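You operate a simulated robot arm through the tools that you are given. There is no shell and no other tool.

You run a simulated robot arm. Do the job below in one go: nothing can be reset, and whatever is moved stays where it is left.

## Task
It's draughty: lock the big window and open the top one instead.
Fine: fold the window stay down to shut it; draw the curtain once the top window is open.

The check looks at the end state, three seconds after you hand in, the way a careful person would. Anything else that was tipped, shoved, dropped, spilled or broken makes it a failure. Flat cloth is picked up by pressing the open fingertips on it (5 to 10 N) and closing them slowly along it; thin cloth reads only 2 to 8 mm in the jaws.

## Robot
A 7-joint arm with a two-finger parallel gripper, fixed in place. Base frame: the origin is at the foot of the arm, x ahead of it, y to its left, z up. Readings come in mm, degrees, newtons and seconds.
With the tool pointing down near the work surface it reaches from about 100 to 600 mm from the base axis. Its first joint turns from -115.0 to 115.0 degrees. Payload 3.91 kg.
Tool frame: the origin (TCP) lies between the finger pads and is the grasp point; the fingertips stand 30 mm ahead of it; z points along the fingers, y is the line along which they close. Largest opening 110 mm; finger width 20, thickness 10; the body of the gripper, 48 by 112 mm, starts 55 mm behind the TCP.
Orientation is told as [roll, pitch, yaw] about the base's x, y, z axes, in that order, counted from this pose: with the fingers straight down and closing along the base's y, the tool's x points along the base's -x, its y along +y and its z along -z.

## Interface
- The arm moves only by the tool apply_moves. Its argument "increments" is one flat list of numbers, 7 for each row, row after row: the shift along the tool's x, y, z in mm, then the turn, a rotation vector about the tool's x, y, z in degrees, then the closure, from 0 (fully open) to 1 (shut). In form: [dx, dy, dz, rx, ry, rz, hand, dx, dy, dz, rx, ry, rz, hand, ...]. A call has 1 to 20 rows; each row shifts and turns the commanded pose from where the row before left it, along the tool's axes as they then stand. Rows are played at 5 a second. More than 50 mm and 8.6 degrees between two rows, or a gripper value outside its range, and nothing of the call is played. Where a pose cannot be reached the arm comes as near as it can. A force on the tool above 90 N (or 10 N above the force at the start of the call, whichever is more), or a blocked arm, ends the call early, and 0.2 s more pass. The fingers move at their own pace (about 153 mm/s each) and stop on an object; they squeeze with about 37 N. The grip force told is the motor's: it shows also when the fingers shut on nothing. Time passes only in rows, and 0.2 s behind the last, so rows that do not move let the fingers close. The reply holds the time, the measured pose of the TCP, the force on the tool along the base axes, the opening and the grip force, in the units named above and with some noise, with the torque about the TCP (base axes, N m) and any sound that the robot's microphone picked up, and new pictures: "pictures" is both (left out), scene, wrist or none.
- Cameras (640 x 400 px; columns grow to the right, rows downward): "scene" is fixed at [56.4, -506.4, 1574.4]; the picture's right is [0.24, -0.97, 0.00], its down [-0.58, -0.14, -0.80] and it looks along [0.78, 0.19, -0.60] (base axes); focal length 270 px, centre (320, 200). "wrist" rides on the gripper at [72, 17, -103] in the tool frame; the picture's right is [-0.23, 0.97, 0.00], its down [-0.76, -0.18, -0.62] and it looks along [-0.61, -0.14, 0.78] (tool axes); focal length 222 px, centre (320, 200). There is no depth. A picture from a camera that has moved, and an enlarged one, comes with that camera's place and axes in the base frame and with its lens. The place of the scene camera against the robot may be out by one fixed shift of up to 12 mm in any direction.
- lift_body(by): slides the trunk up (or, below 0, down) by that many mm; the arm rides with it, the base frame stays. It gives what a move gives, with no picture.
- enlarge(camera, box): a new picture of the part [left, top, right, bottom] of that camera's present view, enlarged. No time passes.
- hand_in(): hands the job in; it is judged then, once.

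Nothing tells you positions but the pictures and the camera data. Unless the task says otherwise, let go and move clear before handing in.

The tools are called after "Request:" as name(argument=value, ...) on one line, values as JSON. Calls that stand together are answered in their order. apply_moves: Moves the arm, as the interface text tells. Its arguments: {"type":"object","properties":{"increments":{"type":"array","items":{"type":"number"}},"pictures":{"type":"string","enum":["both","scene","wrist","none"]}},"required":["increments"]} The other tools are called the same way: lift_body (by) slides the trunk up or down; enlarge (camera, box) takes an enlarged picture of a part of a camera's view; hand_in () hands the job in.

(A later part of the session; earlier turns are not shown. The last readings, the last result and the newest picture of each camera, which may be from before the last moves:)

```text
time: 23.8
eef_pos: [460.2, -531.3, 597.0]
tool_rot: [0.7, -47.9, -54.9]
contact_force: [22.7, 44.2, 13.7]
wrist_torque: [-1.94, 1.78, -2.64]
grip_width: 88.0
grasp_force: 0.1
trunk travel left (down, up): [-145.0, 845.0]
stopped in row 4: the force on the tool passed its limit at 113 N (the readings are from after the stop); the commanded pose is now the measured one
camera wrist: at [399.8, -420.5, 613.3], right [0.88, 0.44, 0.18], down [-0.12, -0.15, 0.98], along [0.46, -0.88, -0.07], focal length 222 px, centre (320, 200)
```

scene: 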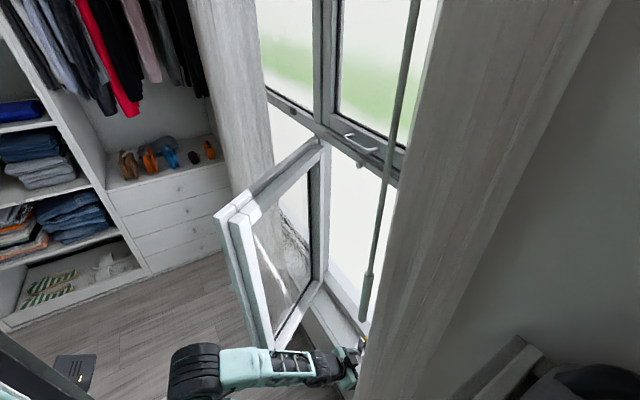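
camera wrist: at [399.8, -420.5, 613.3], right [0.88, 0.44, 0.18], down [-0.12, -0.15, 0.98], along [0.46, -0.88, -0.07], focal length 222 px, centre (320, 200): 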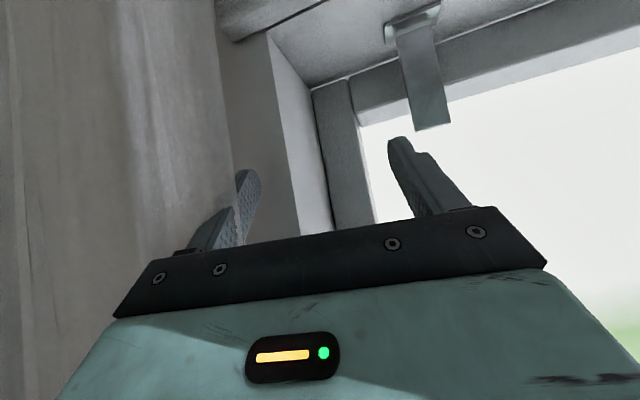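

Request:
enlarge(camera="scene", box=[200, 120, 440, 270])

Request:
enlarge(camera="scene", box=[120, 250, 360, 400])

```text
2.67 times, centred on (320, 195) of scene
camera zoom: at [56.4, -506.4, 1574.4], right [0.24, -0.97, 0.0], down [-0.58, -0.14, -0.8], along [0.78, 0.19, -0.6], focal length 721 px, centre (320, 213)
```

zoom: 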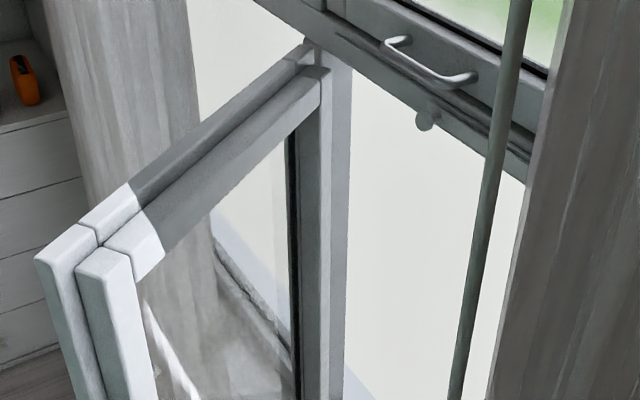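

```text
2.67 times, centred on (240, 325) of scene
camera zoom: at [56.4, -506.4, 1574.4], right [0.24, -0.97, 0.0], down [-0.58, -0.14, -0.8], along [0.78, 0.19, -0.6], focal length 721 px, centre (533, -133)
```

zoom: 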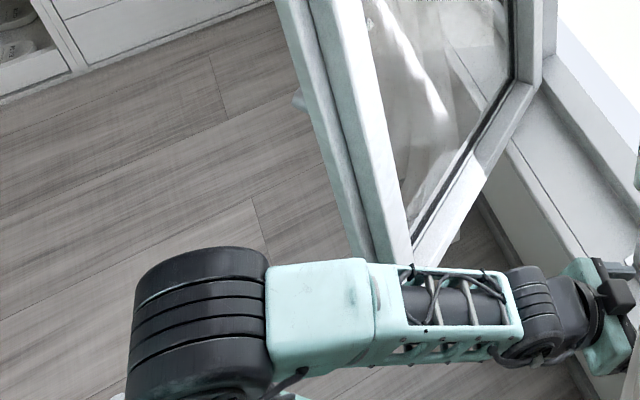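

The right finger brushed the wall edge again because the forearm runs close past the sash's free edge, which crowds it to the right. I'll back off, go up, and push the sash a bit further open from above to make room before working at the stay.

Request:
apply_moves(increments=[10, 0, -11, 0, 0, 0, 0, 13, 3, -15, 0, 0, 0, 0, 13, 8, -15, 0, 0, 0, 0, 13, 8, -15, 0, 0, 0, 0, 0, 10, 0, -3.6, 0, -3.25, 0, 0, 10, 0, -3.6, 0, -3.25, 0], pictures="scene")

```text
time: 25.2
eef_pos: [444.5, -450.1, 597.9]
tool_rot: [1.0, -48.1, -45.9]
contact_force: [-1.1, 0.1, 0.2]
wrist_torque: [0.01, 0.0, 0.0]
grip_width: 110.0
grasp_force: 0.1
trunk travel left (down, up): [-145.0, 845.0]
```

scene: 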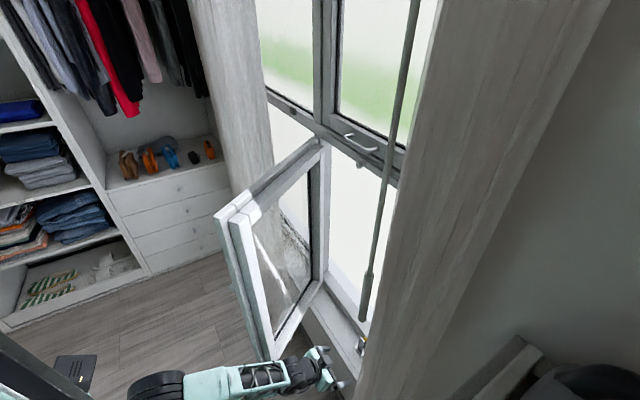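

Request:
apply_moves(increments=[0, 4, 0, 0, 8, 0, 0, 0, 4, 0, 0, 8, 0, 0, 0, 4, 0, 0, 8, 0, 0, 0, 4, 0, 0, 8, 0, 0, 0, 4, 0, 0, 8, 0, 0, 0, 4, 0, 0, 8, 0, 0], pictures="none")

Request:
lift_body(by=600)

Request:
apply_moves(increments=[0, 0, 0, 0, 0, 0, 0])

```text
time: 26.6
eef_pos: [460.8, -435.1, 598.8]
tool_rot: [0.7, 0.0, -45.4]
contact_force: [-0.4, 0.7, -0.9]
wrist_torque: [0.05, 0.0, 0.0]
grip_width: 109.6
grasp_force: 0.1
trunk travel left (down, up): [-145.0, 845.0]
```

```text
refused: 600 is not a number from -400 to 400
```

```text
time: 27.0
eef_pos: [460.5, -434.7, 597.3]
tool_rot: [0.7, -0.1, -45.5]
contact_force: [-0.1, 0.2, 1.1]
wrist_torque: [0.0, 0.0, 0.03]
grip_width: 109.9
grasp_force: 0.2
trunk travel left (down, up): [-145.0, 845.0]
camera wrist: at [419.8, -372.5, 702.7], right [0.85, 0.52, 0.01], down [0.4, -0.67, 0.62], along [0.33, -0.53, -0.78], focal length 222 px, centre (320, 200)
```

scene: 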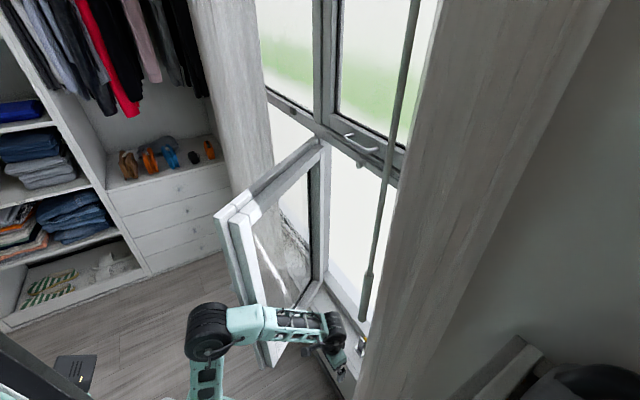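
wrist: 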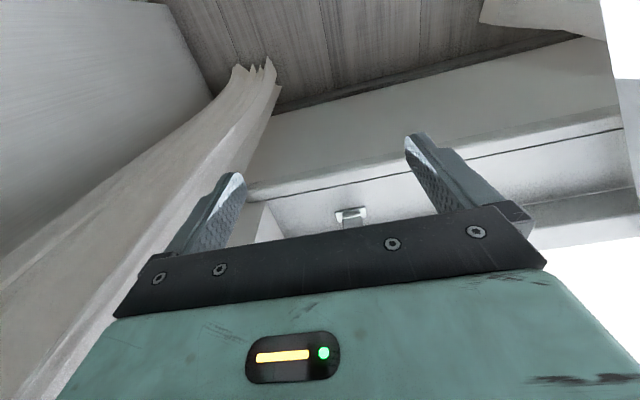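

Request:
lift_body(by=350)

Request:
lift_body(by=230)

Request:
apply_moves(increments=[0, 0, 0, 0, 0, -8, 0, 0, 0, 0, 0, 0, -8, 0, 0, 0, 0, 0, 0, -8, 0])

```text
time: 30.4
eef_pos: [460.3, -435.6, 948.3]
tool_rot: [0.7, -0.1, -45.4]
contact_force: [0.1, 1.2, 0.8]
wrist_torque: [-0.01, 0.02, -0.02]
grip_width: 110.1
grasp_force: 0.1
trunk travel left (down, up): [-495.0, 495.0]
```

```text
time: 32.9
eef_pos: [460.9, -435.1, 1176.7]
tool_rot: [0.7, -0.1, -45.3]
contact_force: [-0.4, 0.0, 0.7]
wrist_torque: [0.01, 0.01, 0.0]
grip_width: 109.9
grasp_force: 0.1
trunk travel left (down, up): [-725.0, 265.0]
```

```text
time: 33.6
eef_pos: [460.9, -434.9, 1177.5]
tool_rot: [0.6, -0.3, -21.2]
contact_force: [-0.1, -0.3, 0.5]
wrist_torque: [0.0, 0.01, 0.01]
grip_width: 109.8
grasp_force: 0.1
trunk travel left (down, up): [-725.0, 265.0]
camera wrist: at [397.0, -394.3, 1281.9], right [0.56, 0.83, 0.01], down [0.64, -0.45, 0.63], along [0.52, -0.35, -0.78], focal length 222 px, centre (320, 200)
```

scene: 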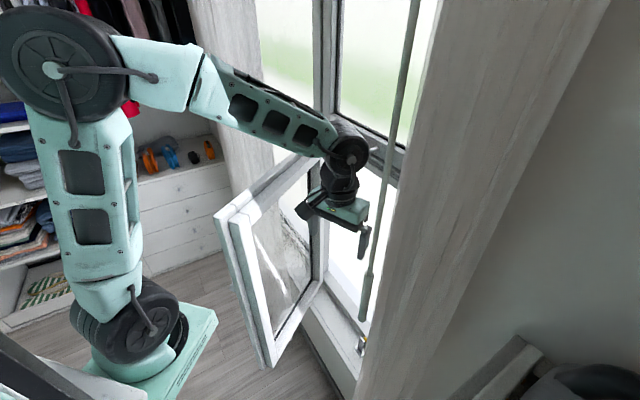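
wrist: 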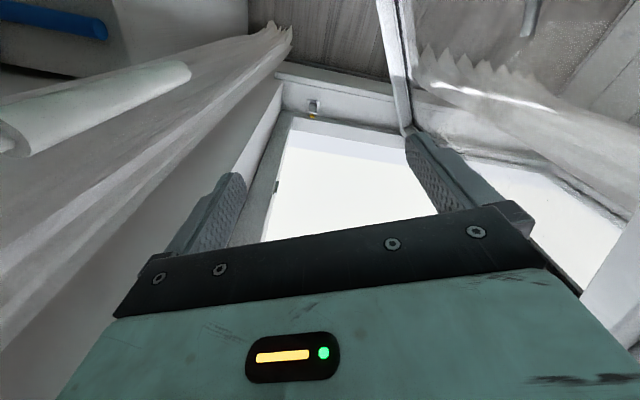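

Now the arm geometry is clear (shoulder near [235,-115], elbow up). From here with the forearm above the sash, I'll press the left finger gently against the outer face of the sash near its free end and swing it further open.

Request:
apply_moves(increments=[0, 0, 0, 0, 0, -8, 0, 6, 30, 0, 0, 0, 0, 0, 6, 30, 0, 0, 0, 0, 0, 5, 25, 0, 0, 0, 0, 0, -2, 12, 0, 0, 0, 0, 0, -2, 12, 0, 0, 0, 0, 0, -2, 12, 0, 0, 0, 0, 0, -2, 12, 0, 0, 0, 0, 0])

```text
time: 35.5
eef_pos: [482.6, -302.6, 1178.6]
tool_rot: [0.5, -0.5, -13.2]
contact_force: [-0.6, 0.2, -0.1]
wrist_torque: [0.02, -0.02, 0.0]
grip_width: 109.7
grasp_force: 0.0
trunk travel left (down, up): [-725.0, 265.0]
camera wrist: at [413.9, -270.0, 1282.3], right [0.45, 0.9, 0.01], down [0.69, -0.35, 0.63], along [0.57, -0.27, -0.78], focal length 222 px, centre (320, 200)
```

scene: 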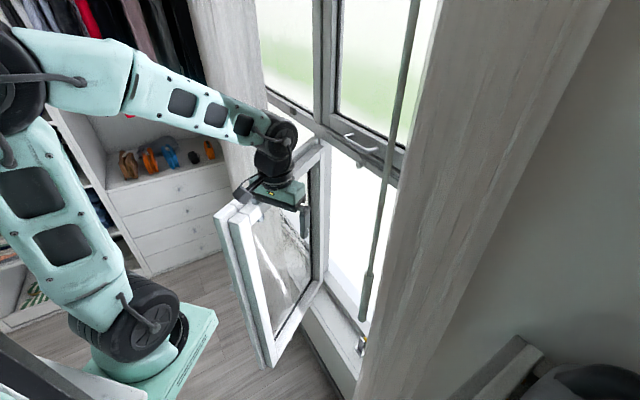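
wrist: 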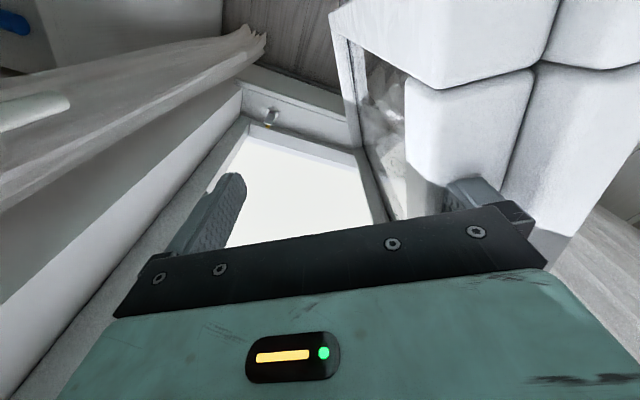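

Request:
apply_moves(increments=[-2, 12, 0, 0, 0, 0, 0, -2, 12, 0, 0, 0, 0, 0, -2, 12, 0, 0, 0, 0, 0])

```text
time: 36.2
eef_pos: [497.4, -268.9, 1180.7]
tool_rot: [0.5, -0.4, -13.3]
contact_force: [-0.1, 0.2, 0.1]
wrist_torque: [-0.01, -0.02, -0.04]
grip_width: 110.1
grasp_force: 0.0
trunk travel left (down, up): [-725.0, 265.0]
camera wrist: at [428.7, -236.9, 1284.0], right [0.45, 0.9, 0.01], down [0.69, -0.35, 0.63], along [0.57, -0.27, -0.78], focal length 222 px, centre (320, 200)
```

scene: 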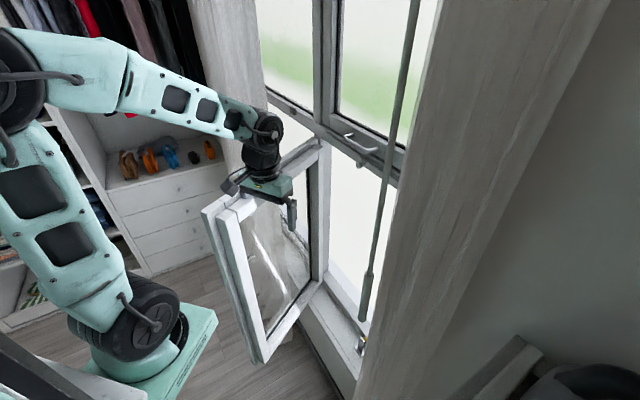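
wrist: 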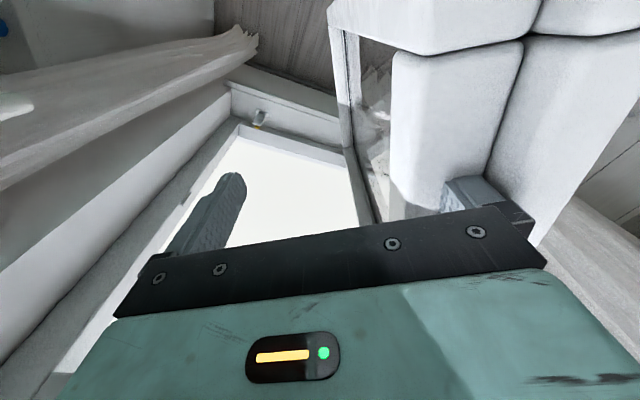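

Request:
apply_moves(increments=[-2.5, 16, 0, 0, 0, 0, 0, -2.5, 16, 0, 0, 0, 0, 0, -2.5, 16, 0, 0, 0, 0, 0, -2.5, 16, 0, 0, 0, 0, 0, -2.5, 16, 0, 0, 0, 0, 0, -2.5, 16, 0, 0, 0, 0, 0])

```text
time: 37.6
eef_pos: [526.1, -186.2, 1181.4]
tool_rot: [0.3, 0.2, -13.4]
contact_force: [-67.4, -45.9, 6.0]
wrist_torque: [0.86, -1.1, 1.11]
grip_width: 36.2
grasp_force: 0.0
trunk travel left (down, up): [-725.0, 265.0]
camera wrist: at [458.1, -153.0, 1286.2], right [0.45, 0.89, 0.0], down [0.7, -0.35, 0.62], along [0.56, -0.27, -0.79], focal length 222 px, centre (320, 200)
```

scene: 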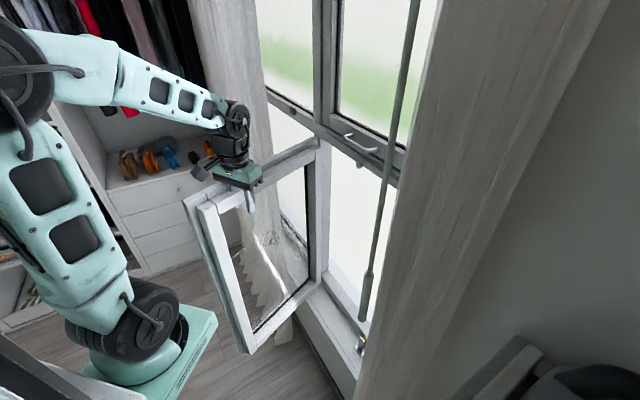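
wrist: 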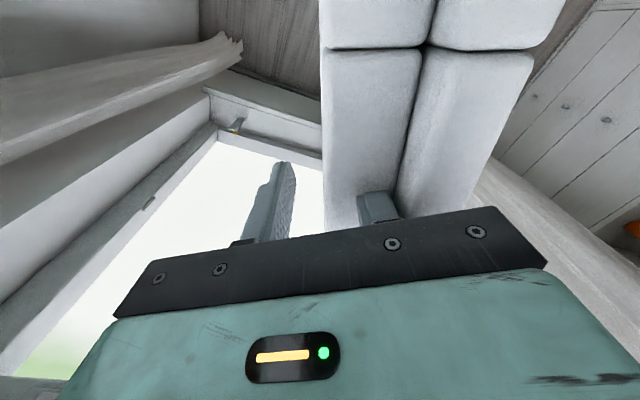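

The sash has reached its stop at about 72° open, which gives good room. I back away from it and return to the lowering position.

Request:
apply_moves(increments=[0, -15, 0, 0, 0, 0, 0, 0, -30, 0, 0, 0, 0, 0, 0, -35, 0, 0, 0, 0, 0, 0, -35, 0, 0, 0, 0, 0, 0, -35, 0, 0, 0, 0, 0, 0, -35, 0, 0, 0, 0, 0, 0, -35, 0, 0, 0, 0, 0, 5, -35, 0, 0, 0, 0, 0, 0, 0, 0, 0, 0, 8, 0, 0, 0, 0, 0, 0, 8, 0, 0, 0, 0, 0, 0, 8, 0, 0, 0, 0, 0, 0, 8, 0])

```text
time: 40.2
eef_pos: [469.6, -427.4, 1179.5]
tool_rot: [0.7, -0.2, -45.5]
contact_force: [-0.5, -0.5, 0.2]
wrist_torque: [-0.03, 0.02, 0.0]
grip_width: 109.9
grasp_force: 0.1
trunk travel left (down, up): [-725.0, 265.0]
camera wrist: at [428.8, -365.2, 1283.3], right [0.85, 0.52, 0.01], down [0.4, -0.67, 0.62], along [0.33, -0.53, -0.78], focal length 222 px, centre (320, 200)
```

scene: 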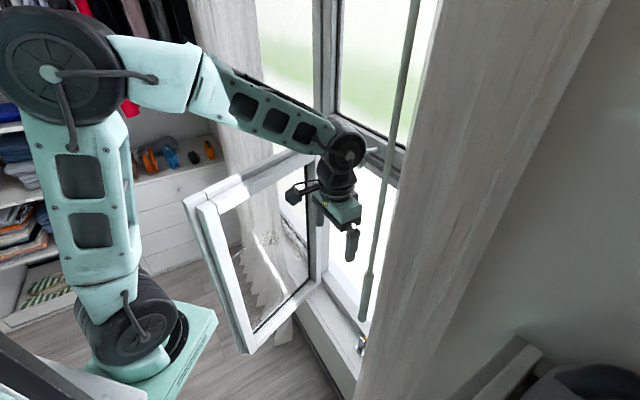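
wrist: 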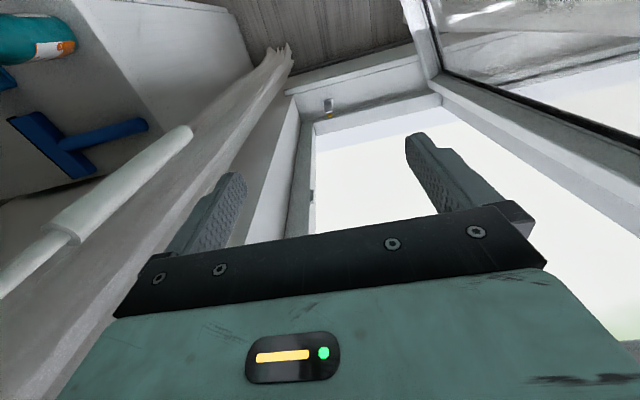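

Request:
lift_body(by=-400)

Request:
enlarge(camera="scene", box=[100, 150, 420, 350])

Request:
lift_body(by=-170)

Request:
apply_moves(increments=[0, 0, 0, 0, -8, 0, 0, 0, 0, 0, 0, -8, 0, 0, 0, 0, 0, 0, -8, 0, 0])

```text
time: 44.1
eef_pos: [469.3, -427.3, 778.7]
tool_rot: [0.7, -0.2, -45.3]
contact_force: [-0.6, -0.1, 0.2]
wrist_torque: [0.0, 0.02, 0.0]
grip_width: 110.1
grasp_force: 0.1
trunk travel left (down, up): [-325.0, 665.0]
```

```text
2.00 times, centred on (260, 250) of scene
camera zoom: at [56.4, -506.4, 1574.4], right [0.24, -0.97, 0.0], down [-0.58, -0.14, -0.8], along [0.78, 0.19, -0.6], focal length 541 px, centre (440, 100)
```

zoom: 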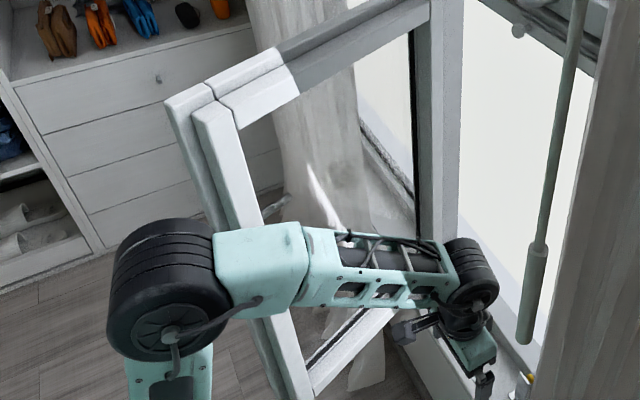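

```text
time: 46.0
eef_pos: [469.8, -428.5, 609.4]
tool_rot: [0.7, -0.2, -45.3]
contact_force: [-0.3, -0.5, 0.6]
wrist_torque: [-0.02, -0.01, 0.04]
grip_width: 110.3
grasp_force: 0.0
trunk travel left (down, up): [-155.0, 835.0]
```

```text
time: 46.8
eef_pos: [469.0, -428.4, 609.0]
tool_rot: [0.7, -24.2, -45.6]
contact_force: [-0.1, 0.3, -0.4]
wrist_torque: [0.03, 0.01, 0.0]
grip_width: 110.0
grasp_force: 0.1
trunk travel left (down, up): [-155.0, 835.0]
camera wrist: at [404.1, -339.8, 674.8], right [0.84, 0.54, 0.1], down [0.18, -0.44, 0.88], along [0.52, -0.72, -0.47], focal length 222 px, centre (320, 200)
```

scene: 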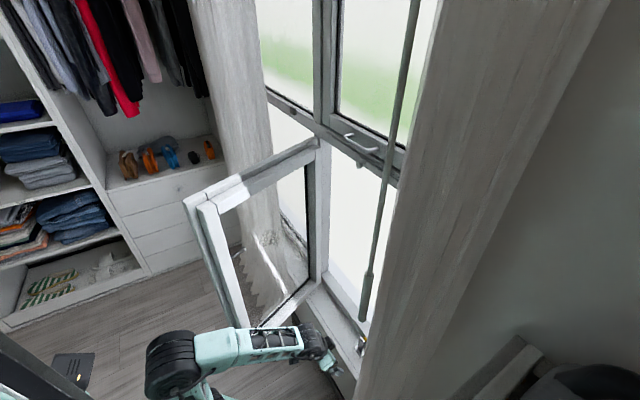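
wrist: 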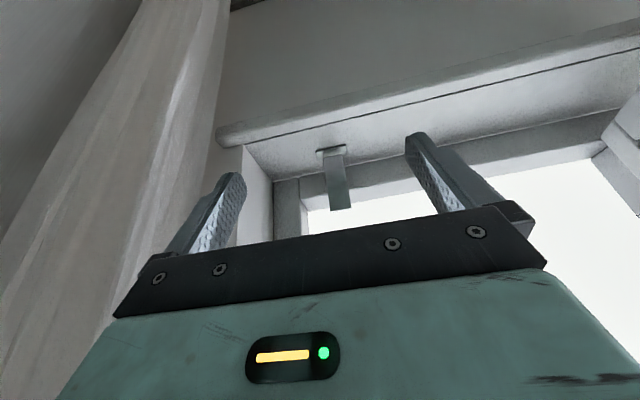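

Request:
apply_moves(increments=[-18.24, 0, 8.2, 0, 0, 0, 0, -18.24, 0, 8.2, 0, 0, 0, 0, -18.24, 0, 8.2, 0, 0, 0, 0, -18.24, 0, 8.2, 0, 0, 0, 0, -18.24, 0, 8.2, 0, 0, 0, 0])

```text
time: 48.0
eef_pos: [539.6, -501.3, 610.8]
tool_rot: [0.7, -24.2, -45.5]
contact_force: [0.8, -0.2, 0.5]
wrist_torque: [-0.02, 0.03, 0.01]
grip_width: 109.9
grasp_force: 0.2
trunk travel left (down, up): [-155.0, 835.0]
camera wrist: at [474.0, -412.4, 674.6], right [0.84, 0.54, 0.1], down [0.18, -0.45, 0.88], along [0.52, -0.72, -0.47], focal length 222 px, centre (320, 200)
```

scene: 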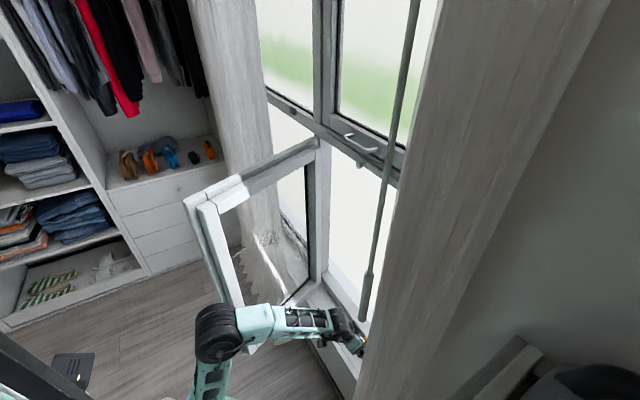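
wrist: 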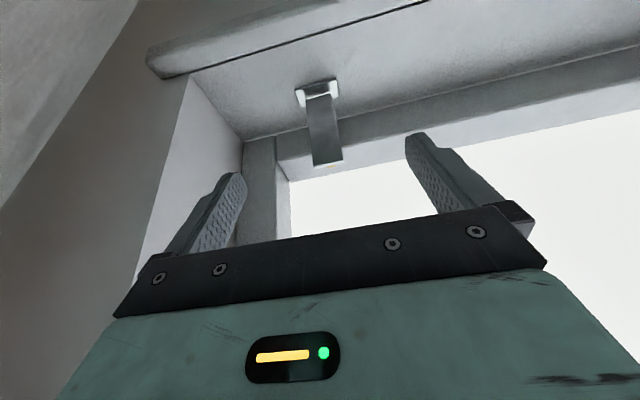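

Request:
apply_moves(increments=[-17.3, 0.7, 7.8, 0, 0, 0, 0, -17.3, 0.7, 7.8, 0, 0, 0, 0, -17.3, 0.7, 7.8, 0, 0, 0, 0, 7.5, 0, 16.65, 0, 0, 0, 0, 7.5, 0, 16.65, 0, 0, 0, 0, 7.5, 0, 16.65, 0, 0, 0, 0, 7.5, 0, 16.65, 0, 0, 0, 0])

```text
time: 49.6
eef_pos: [581.6, -536.8, 536.1]
tool_rot: [0.7, -24.1, -45.6]
contact_force: [-0.1, 0.0, -0.1]
wrist_torque: [0.05, -0.01, 0.0]
grip_width: 109.9
grasp_force: 0.1
trunk travel left (down, up): [-155.0, 835.0]
camera wrist: at [517.2, -448.8, 601.6], right [0.84, 0.54, 0.1], down [0.18, -0.45, 0.88], along [0.52, -0.72, -0.47], focal length 222 px, centre (320, 200)
```

scene: 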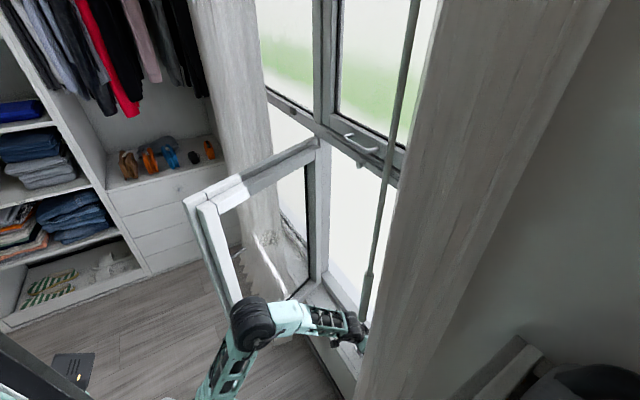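
wrist: 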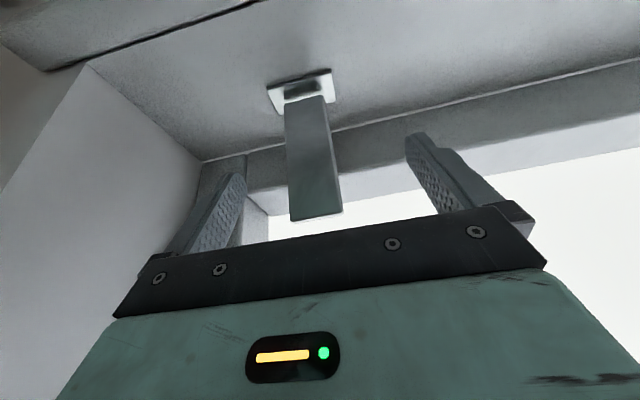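

Request:
apply_moves(increments=[-3, -3, 1, 0, 0, 0, 0.4, 0, 0, 0, 0, 0, 0, 0.6, 0, 0, 0, 0, 0, 0, 0.72, 0, 0, 0, 0, 0, 0, 0.85, 0, 0, 0, 0, 0, 0, 0.85], pictures="wrist")

```text
time: 50.8
eef_pos: [585.0, -540.8, 536.1]
tool_rot: [0.7, -24.1, -45.6]
contact_force: [5.0, 4.3, -1.2]
wrist_torque: [-0.61, 0.57, 0.1]
grip_width: 27.7
grasp_force: 45.3
trunk travel left (down, up): [-155.0, 835.0]
camera wrist: at [518.0, -452.8, 602.1], right [0.84, 0.54, 0.1], down [0.18, -0.45, 0.88], along [0.52, -0.72, -0.47], focal length 222 px, centre (320, 200)
```

wrist: 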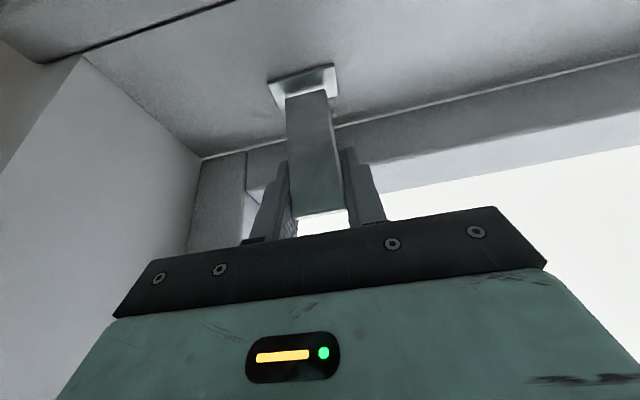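

The strip is held by its edges (27.7 mm). I now draw its top toward the room along the folding arc, checking the force.

Request:
apply_moves(increments=[4.6, 0, -1.7, 0, 0, 0, 0.85, 4.6, 0, -1.7, 0, 0, 0, 0.85, 4.8, 0, -1.1, 0, 0, 0, 0.85, 4.8, 0, -1.1, 0, 0, 0, 0.85, 4.9, 0, -0.5, 0, 0, 0, 0.85, 4.9, 0, -0.5, 0, 0, 0, 0.85])

```text
time: 52.2
eef_pos: [562.7, -519.9, 530.9]
tool_rot: [0.9, -24.2, -45.5]
contact_force: [29.6, 9.4, 15.9]
wrist_torque: [-2.13, 0.55, -0.42]
grip_width: 28.1
grasp_force: 45.3
trunk travel left (down, up): [-155.0, 835.0]
camera wrist: at [496.6, -431.7, 596.9], right [0.84, 0.54, 0.11], down [0.18, -0.44, 0.88], along [0.52, -0.72, -0.47], focal length 222 px, centre (320, 200)
```

scene: 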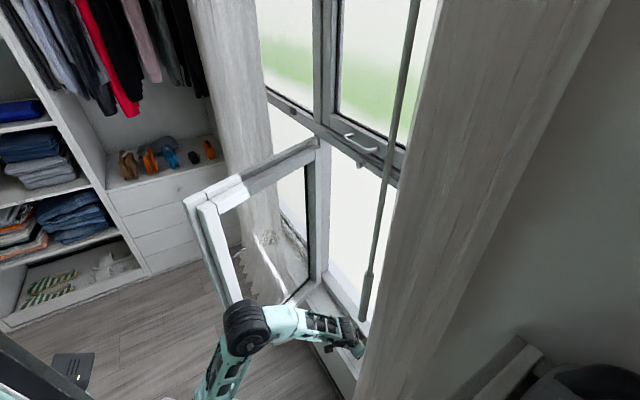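
wrist: 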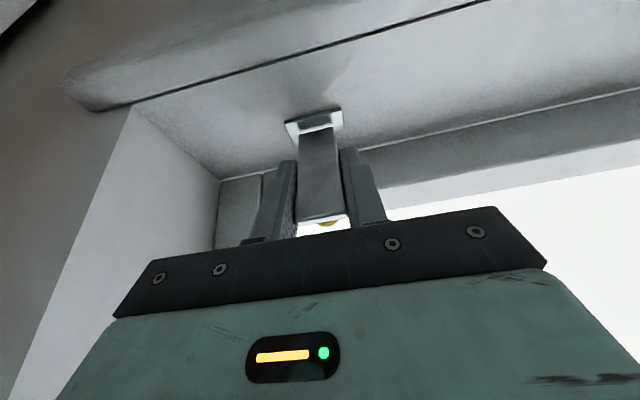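

Request:
apply_moves(increments=[4.65, 1.2, -0.3, 0, -3.5, 0, 0.85, 4.65, 1, 0, 0, -3.5, 0, 0.85, 4.65, 0.5, 0, 0, -3.5, 0, 0.85, 4.65, 0.5, 0, 0, -3.5, 0, 0.85], pictures="wrist")

```text
time: 53.2
eef_pos: [550.5, -507.6, 523.3]
tool_rot: [0.8, -38.4, -46.0]
contact_force: [4.7, -2.2, 23.0]
wrist_torque: [-1.49, 0.05, -0.44]
grip_width: 27.6
grasp_force: 45.2
trunk travel left (down, up): [-155.0, 835.0]
camera wrist: at [476.7, -410.1, 559.9], right [0.82, 0.55, 0.15], down [0.01, -0.28, 0.96], along [0.57, -0.78, -0.24], focal length 222 px, centre (320, 200)
```

wrist: 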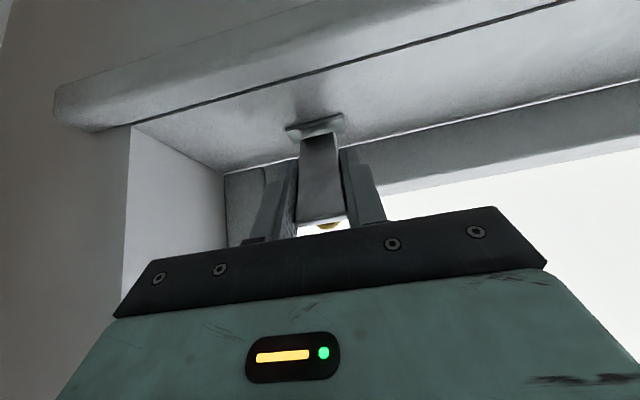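

Request:
apply_moves(increments=[4.65, 0, -0.6, 0, -3.5, 0, 0.85, 4.65, 0, -0.6, 0, -3.5, 0, 0.85, 4.65, 0, -0.5, 0, -3.5, 0, 0.85, 4.65, 0, -0.5, 0, -3.5, 0, 0.85, 4.65, 0, -0.4, 0, -3.5, 0, 0.85, 4.65, 0, -0.4, 0, -3.5, 0, 0.85], pictures="wrist")

```text
time: 54.6
eef_pos: [536.9, -493.2, 504.0]
tool_rot: [1.4, -59.4, -46.8]
contact_force: [3.0, -38.3, -2.3]
wrist_torque: [0.0, -1.08, 1.34]
grip_width: 27.7
grasp_force: 45.3
trunk travel left (down, up): [-155.0, 835.0]
camera wrist: at [460.4, -392.7, 494.9], right [0.78, 0.6, 0.21], down [-0.24, -0.03, 0.97], along [0.58, -0.8, 0.12], focal length 222 px, centre (320, 200)
```

wrist: 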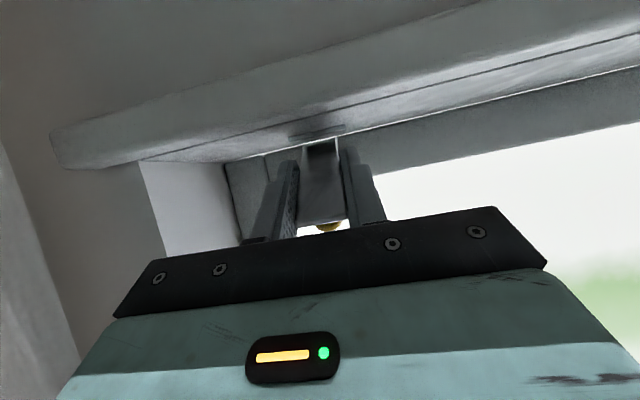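

Request:
apply_moves(increments=[4.3, -0.7, 1.2, 0, -3.5, 0, 0.85, 4.5, -0.5, 0.8, 0, -3.5, 0, 0.85, 4.65, 0, 0.3, 0, -3.5, 0, 0.85, 4.65, 0, 0.3, 0, -3.5, 0, 0.85], pictures="both")

```text
time: 55.6
eef_pos: [532.3, -489.5, 486.2]
tool_rot: [2.4, -73.3, -47.8]
contact_force: [-20.2, -24.3, 17.6]
wrist_torque: [-0.44, -1.13, 1.57]
grip_width: 27.8
grasp_force: 44.3
trunk travel left (down, up): [-155.0, 835.0]
camera wrist: at [459.7, -392.0, 447.6], right [0.74, 0.63, 0.23], down [-0.4, 0.14, 0.91], along [0.54, -0.76, 0.35], focal length 222 px, centre (320, 200)
```

scene: 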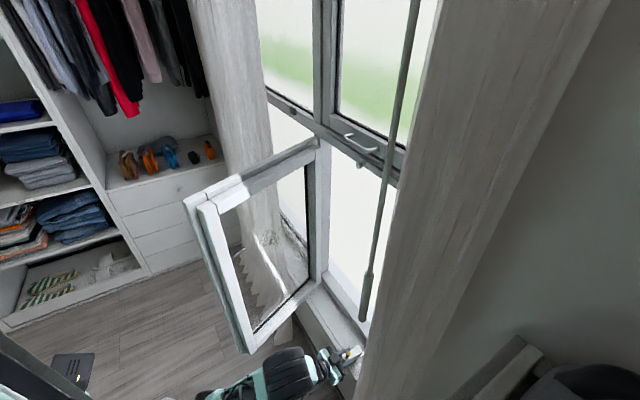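
wrist: 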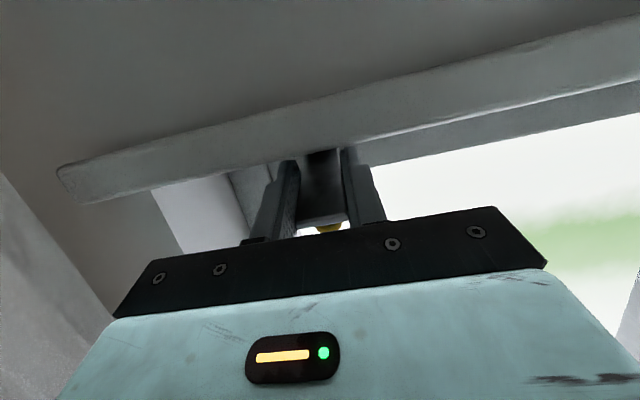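

Request:
apply_moves(increments=[0, 0, 0, 0, 0, 0, 0.5, 0, 0, 0, 0, 0, 0, 0.45, 0, 0, -20, 0, 0, 0, 0.45, 0, 0, -30, 0, 0, 0, 0.45, 0, 0, -30, 0, 0, 0, 0.45])

```text
time: 56.8
eef_pos: [517.9, -491.3, 503.2]
tool_rot: [2.4, -73.1, -47.6]
contact_force: [-0.6, 0.2, -0.7]
wrist_torque: [0.0, -0.06, -0.02]
grip_width: 60.3
grasp_force: 0.0
out of reach, approached as far as the arm can: row 3, 4, 5
trunk travel left (down, up): [-155.0, 835.0]
camera wrist: at [445.7, -393.8, 465.7], right [0.74, 0.64, 0.23], down [-0.4, 0.13, 0.91], along [0.55, -0.76, 0.35], focal length 222 px, centre (320, 200)
```

scene: 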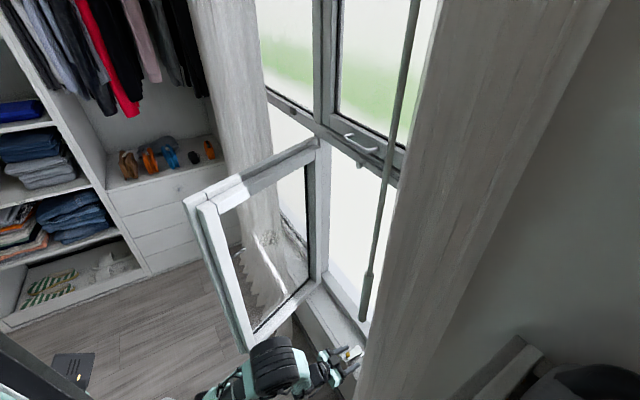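
wrist: 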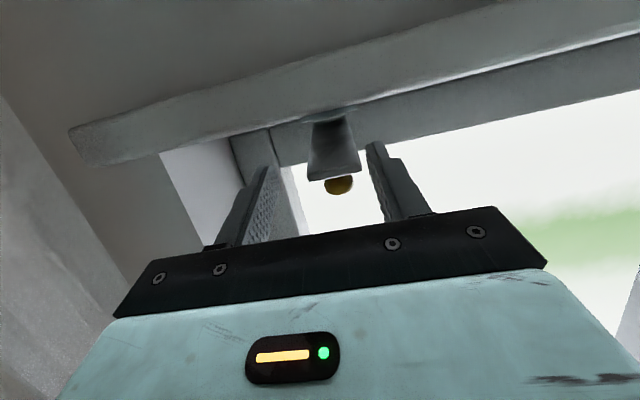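

The stay stays folded at about 70°. I lift off, point the fingers more steeply down, close them and then press the strip flat.

Request:
apply_moves(increments=[-19.1, 0, -5.8, 0, 0, 0, 0.45, -19.1, 0, -5.8, 0, 0, 0, 0.45, -19.1, 0, -5.8, 0, 0, 0, 0.45, 0, 0, 0, 0, 7.2, 0, 0.6, 0, 0, 0, 0, 7.2, 0, 0.8, 0, 0, 0, 0, 7.2, 0, 1, 0, 0, 0, 0, 7.2, 0, 1, 0, 0, 0, 0, 7.2, 0, 1, 0, 0, 0, 0, 7.2, 0, 1])

```text
time: 58.8
eef_pos: [517.1, -490.1, 563.6]
tool_rot: [0.6, -29.9, -45.7]
contact_force: [0.1, 0.2, 0.8]
wrist_torque: [-0.02, 0.01, -0.04]
grip_width: 0.2
grasp_force: 36.7
trunk travel left (down, up): [-155.0, 835.0]
camera wrist: at [448.6, -397.6, 618.2], right [0.83, 0.54, 0.12], down [0.11, -0.38, 0.92], along [0.55, -0.75, -0.38], focal length 222 px, centre (320, 200)
```

scene: 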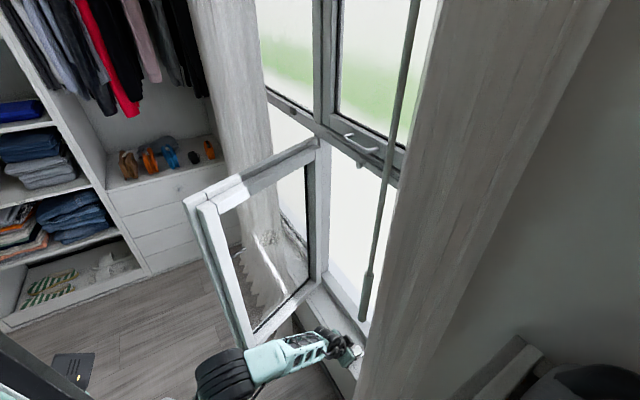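
wrist: 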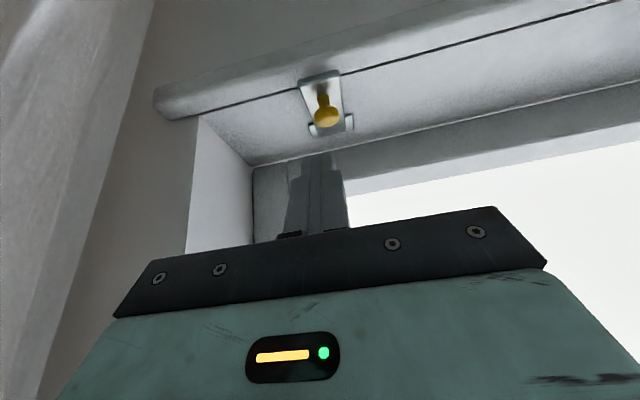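

Request:
enlarge(camera="wrist", box=[240, 50, 400, 150])

Request:
enlarge(camera="scene", box=[300, 310, 396, 370])

```text
4.00 times, centred on (320, 100) of wrist
camera zoom: at [448.6, -397.6, 618.2], right [0.83, 0.54, 0.12], down [0.11, -0.38, 0.92], along [0.55, -0.75, -0.38], focal length 888 px, centre (320, 600)
```

zoom: 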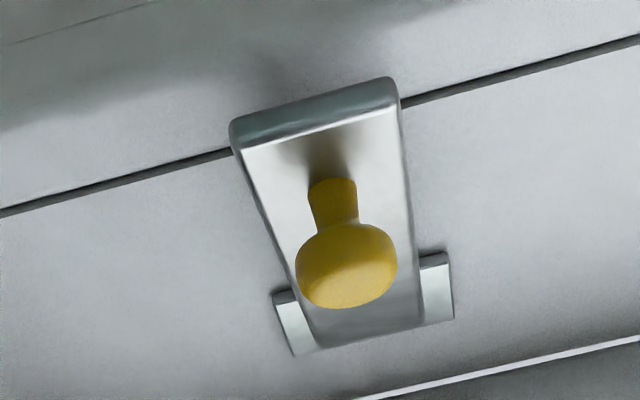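

```text
6.67 times, centred on (348, 340) of scene
camera zoom: at [56.4, -506.4, 1574.4], right [0.24, -0.97, 0.0], down [-0.58, -0.14, -0.8], along [0.78, 0.19, -0.6], focal length 1803 px, centre (133, -733)
```

zoom: 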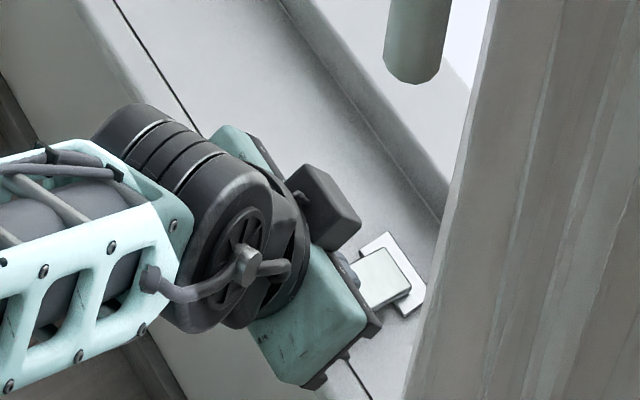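

Request:
apply_moves(increments=[0, 0, 0, 0, 7.5, 0, 1, 0, 0, 0, 0, 7.5, 0, 1, 0, 0, 0, 0, 7.5, 0, 1, 0, 0, 0, 0, 7.4, 0, 1, -8, 5, 5, 0, 0, 0, 1, -8, 5, 5, 0, 0, 0, 1])

```text
time: 60.2
eef_pos: [535.6, -492.3, 555.0]
tool_rot: [0.7, 0.1, -45.3]
contact_force: [-0.2, 0.2, -0.8]
wrist_torque: [0.0, 0.01, 0.0]
grip_width: 0.0
grasp_force: 37.4
trunk travel left (down, up): [-155.0, 835.0]
camera wrist: at [493.8, -431.8, 659.1], right [0.85, 0.52, 0.01], down [0.4, -0.67, 0.62], along [0.33, -0.52, -0.78], focal length 222 px, centre (320, 200)
```

scene: 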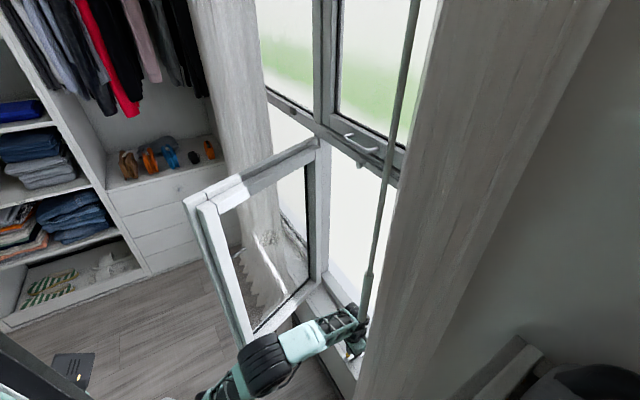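
wrist: 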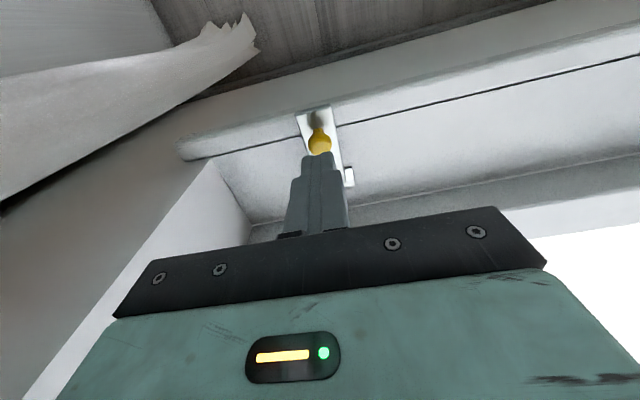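

Request:
apply_moves(increments=[4, -1, 4, 0, 0, 0, 1, 0, 0, 4, 0, 0, 0, 1, 0, 0, 4, 0, 0, 0, 1, 0, 0, 4, 0, 0, 0, 1, 0, 0, 4, 0, 0, 0, 1], pictures="wrist")

```text
time: 61.4
eef_pos: [532.2, -493.7, 534.1]
tool_rot: [0.7, 0.0, -45.3]
contact_force: [0.3, 0.1, 0.4]
wrist_torque: [0.0, -0.01, -0.01]
grip_width: 0.0
grasp_force: 37.1
trunk travel left (down, up): [-155.0, 835.0]
camera wrist: at [491.8, -430.6, 638.0], right [0.85, 0.52, 0.01], down [0.4, -0.67, 0.62], along [0.33, -0.53, -0.78], focal length 222 px, centre (320, 200)
```

wrist: 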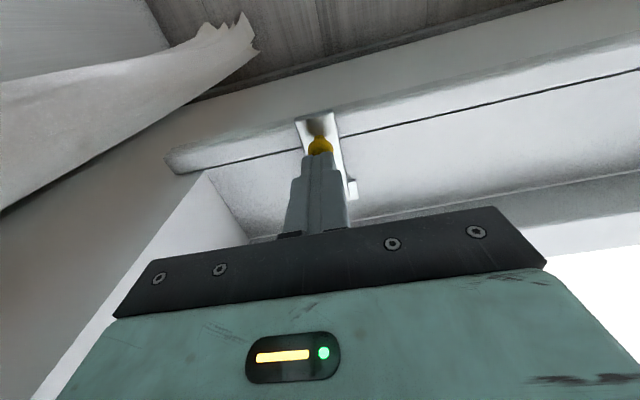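

Request:
apply_moves(increments=[3, -1, 4, 0, 0, 0, 1, 2, 0, 4, 0, 0, 0, 1, 0, 0, 3, 0, 0, 0, 1, 0, 0, 3, 0, 0, 0, 1], pictures="wrist")

```text
time: 62.4
eef_pos: [528.5, -490.1, 522.3]
tool_rot: [0.7, -0.1, -45.4]
contact_force: [-9.2, 4.1, 32.0]
wrist_torque: [0.33, 0.29, 0.11]
grip_width: 0.1
grasp_force: 37.1
trunk travel left (down, up): [-155.0, 835.0]
camera wrist: at [487.4, -427.8, 626.9], right [0.85, 0.52, 0.01], down [0.4, -0.67, 0.62], along [0.33, -0.53, -0.78], focal length 222 px, centre (320, 200)
```

wrist: 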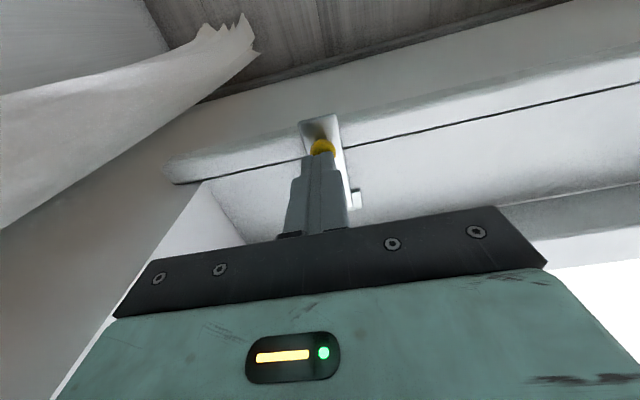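

Request:
apply_moves(increments=[1, 0, 3, 0, 0, 0, 1, 1, 0, 3, 0, 0, 0, 1, 0, 0, 3, 0, 0, 0, 1], pictures="wrist")

```text
time: 63.2
eef_pos: [527.2, -489.1, 523.0]
tool_rot: [0.4, -1.1, -45.3]
contact_force: [-18.2, 17.1, 54.5]
wrist_torque: [0.8, 0.6, 0.16]
grip_width: 0.0
grasp_force: 37.2
trunk travel left (down, up): [-155.0, 835.0]
stopped in row 3: the force on the tool passed its limit at 92 N (the readings are from after the stop); the commanded pose is now the measured one
camera wrist: at [486.3, -426.1, 625.2], right [0.85, 0.52, 0.01], down [0.4, -0.66, 0.64], along [0.34, -0.54, -0.77], focal length 222 px, centre (320, 200)
```

wrist: 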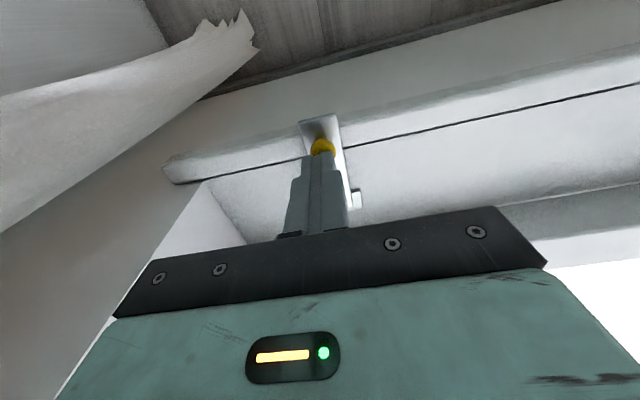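

Pressing met a firm stop, so the stay is probably down. I lift off and look at it.

Request:
apply_moves(increments=[0, 0, -15, 0, 0, 0, 1, 0, 0, -30, 0, 0, 0, 1, 0, 0, -30, 0, 0, 0, 0.8, 20, 0, -10, 0, -7, 0, 0.5, 20, 0, 0, 0, -7, 0, 0.3, 20, 0, 0, 0, -7, 0, 0.3])

Request:
enlarge(camera="wrist", box=[220, 0, 420, 125])

Request:
enlarge(camera="scene", box=[300, 310, 396, 370])

```text
time: 64.6
eef_pos: [484.5, -446.5, 596.4]
tool_rot: [0.4, -21.9, -45.4]
contact_force: [0.1, -0.2, -0.7]
wrist_torque: [-0.01, -0.02, 0.01]
grip_width: 76.8
grasp_force: 0.1
trunk travel left (down, up): [-155.0, 835.0]
camera wrist: at [421.3, -361.0, 665.6], right [0.84, 0.53, 0.09], down [0.2, -0.47, 0.86], along [0.5, -0.7, -0.5], focal length 222 px, centre (320, 200)
```

scene: 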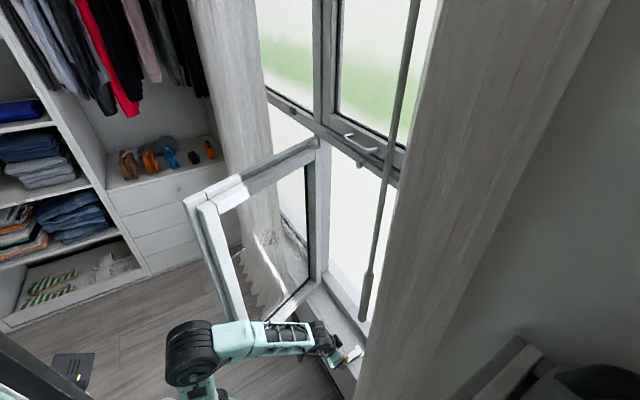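
wrist: 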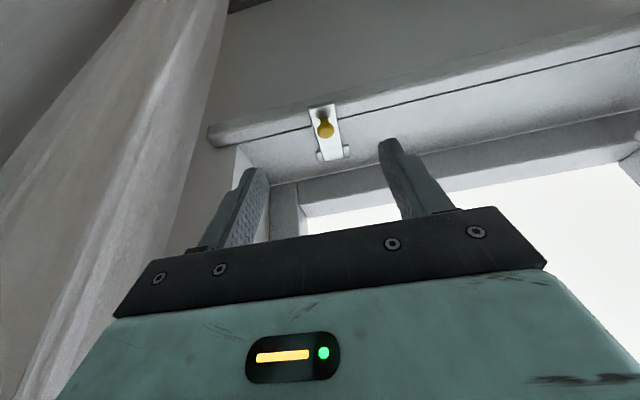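

```text
3.20 times, centred on (320, 62) of wrist
camera zoom: at [421.3, -361.0, 665.6], right [0.84, 0.53, 0.09], down [0.2, -0.47, 0.86], along [0.5, -0.7, -0.5], focal length 711 px, centre (320, 640)
```

zoom: 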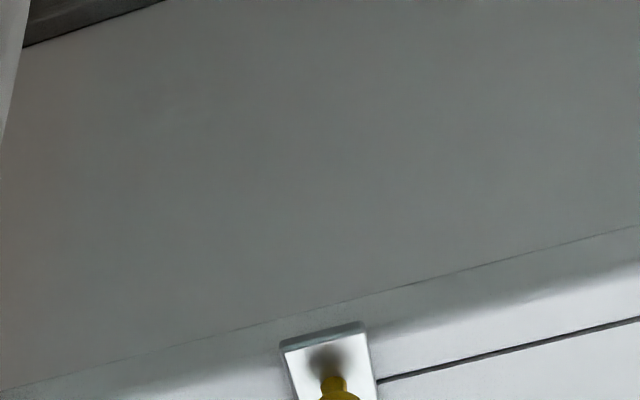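

```text
6.67 times, centred on (348, 340) of scene
camera zoom: at [56.4, -506.4, 1574.4], right [0.24, -0.97, 0.0], down [-0.58, -0.14, -0.8], along [0.78, 0.19, -0.6], focal length 1803 px, centre (133, -733)
```

zoom: 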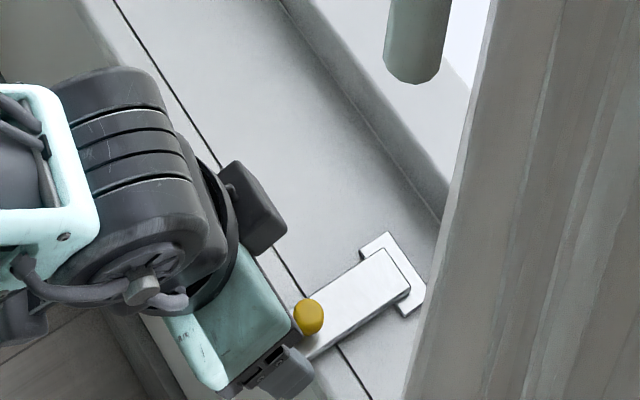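

The stay now lies flat on the sill. Next I raise the hand, cross over the sash to its room side, and push the sash shut from there.

Request:
apply_moves(increments=[0, 0, -5, 0, 7.3, 0, 1, 0, 0, -5, 0, 7.3, 0, 1, 0, 0, 0, 0, 7.3, 0, 1], pictures="none")

Request:
lift_body(by=400)

Request:
lift_body(by=320)

Request:
apply_moves(increments=[22.7, 33.4, 0, 0, 0, 0, 1, 22.7, 33.4, 0, 0, 0, 0, 1, 22.7, 33.4, 0, 0, 0, 0, 1, 22.7, 33.4, 0, 0, 0, 0, 1, 22.7, 33.4, 0, 0, 0, 0, 1, 22.7, 33.4, 0, 0, 0, 0, 1, 22.7, 33.4, 0, 0, 0, 0, 1, 22.7, 33.4, 0, 0, 0, 0, 1, 22.7, 33.4, 0, 0, 0, 0, 1, 22.7, 33.4, 0, 0, 0, 0, 1, 22.7, 33.4, 0, 0, 0, 0, 1, 22.7, 33.4, 0, 0, 0, 0, 1])

```text
time: 65.4
eef_pos: [482.1, -446.6, 605.3]
tool_rot: [0.4, 0.2, -45.3]
contact_force: [0.4, 0.8, -0.6]
wrist_torque: [0.01, -0.04, -0.01]
grip_width: 0.2
grasp_force: 36.9
trunk travel left (down, up): [-155.0, 835.0]
```

```text
time: 69.2
eef_pos: [482.7, -445.3, 1005.6]
tool_rot: [0.6, 0.1, -45.3]
contact_force: [0.1, -0.4, -0.3]
wrist_torque: [-0.02, 0.0, 0.0]
grip_width: 0.0
grasp_force: 36.8
trunk travel left (down, up): [-555.0, 435.0]
```

```text
time: 72.4
eef_pos: [483.8, -446.3, 1325.1]
tool_rot: [0.5, 0.1, -45.4]
contact_force: [0.5, 0.3, -0.1]
wrist_torque: [0.02, -0.01, 0.03]
grip_width: 0.2
grasp_force: 37.5
trunk travel left (down, up): [-875.0, 115.0]
```

```text
time: 75.0
eef_pos: [574.6, 27.6, 1328.0]
tool_rot: [0.5, 0.1, -45.4]
contact_force: [0.1, -1.0, 0.0]
wrist_torque: [0.03, -0.01, -0.01]
grip_width: 0.0
grasp_force: 36.9
trunk travel left (down, up): [-875.0, 115.0]
camera wrist: at [535.2, 89.7, 1432.9], right [0.85, 0.52, 0.01], down [0.41, -0.67, 0.62], along [0.33, -0.53, -0.78], focal length 222 px, centre (320, 200)
```

scene: 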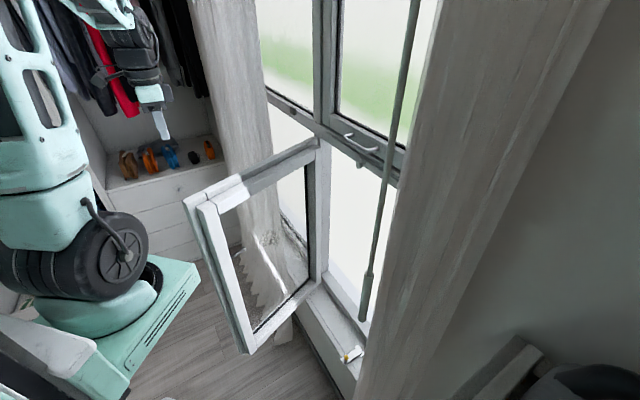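
wrist: 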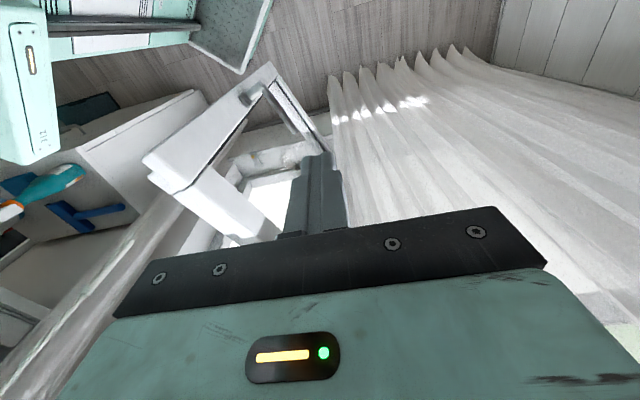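

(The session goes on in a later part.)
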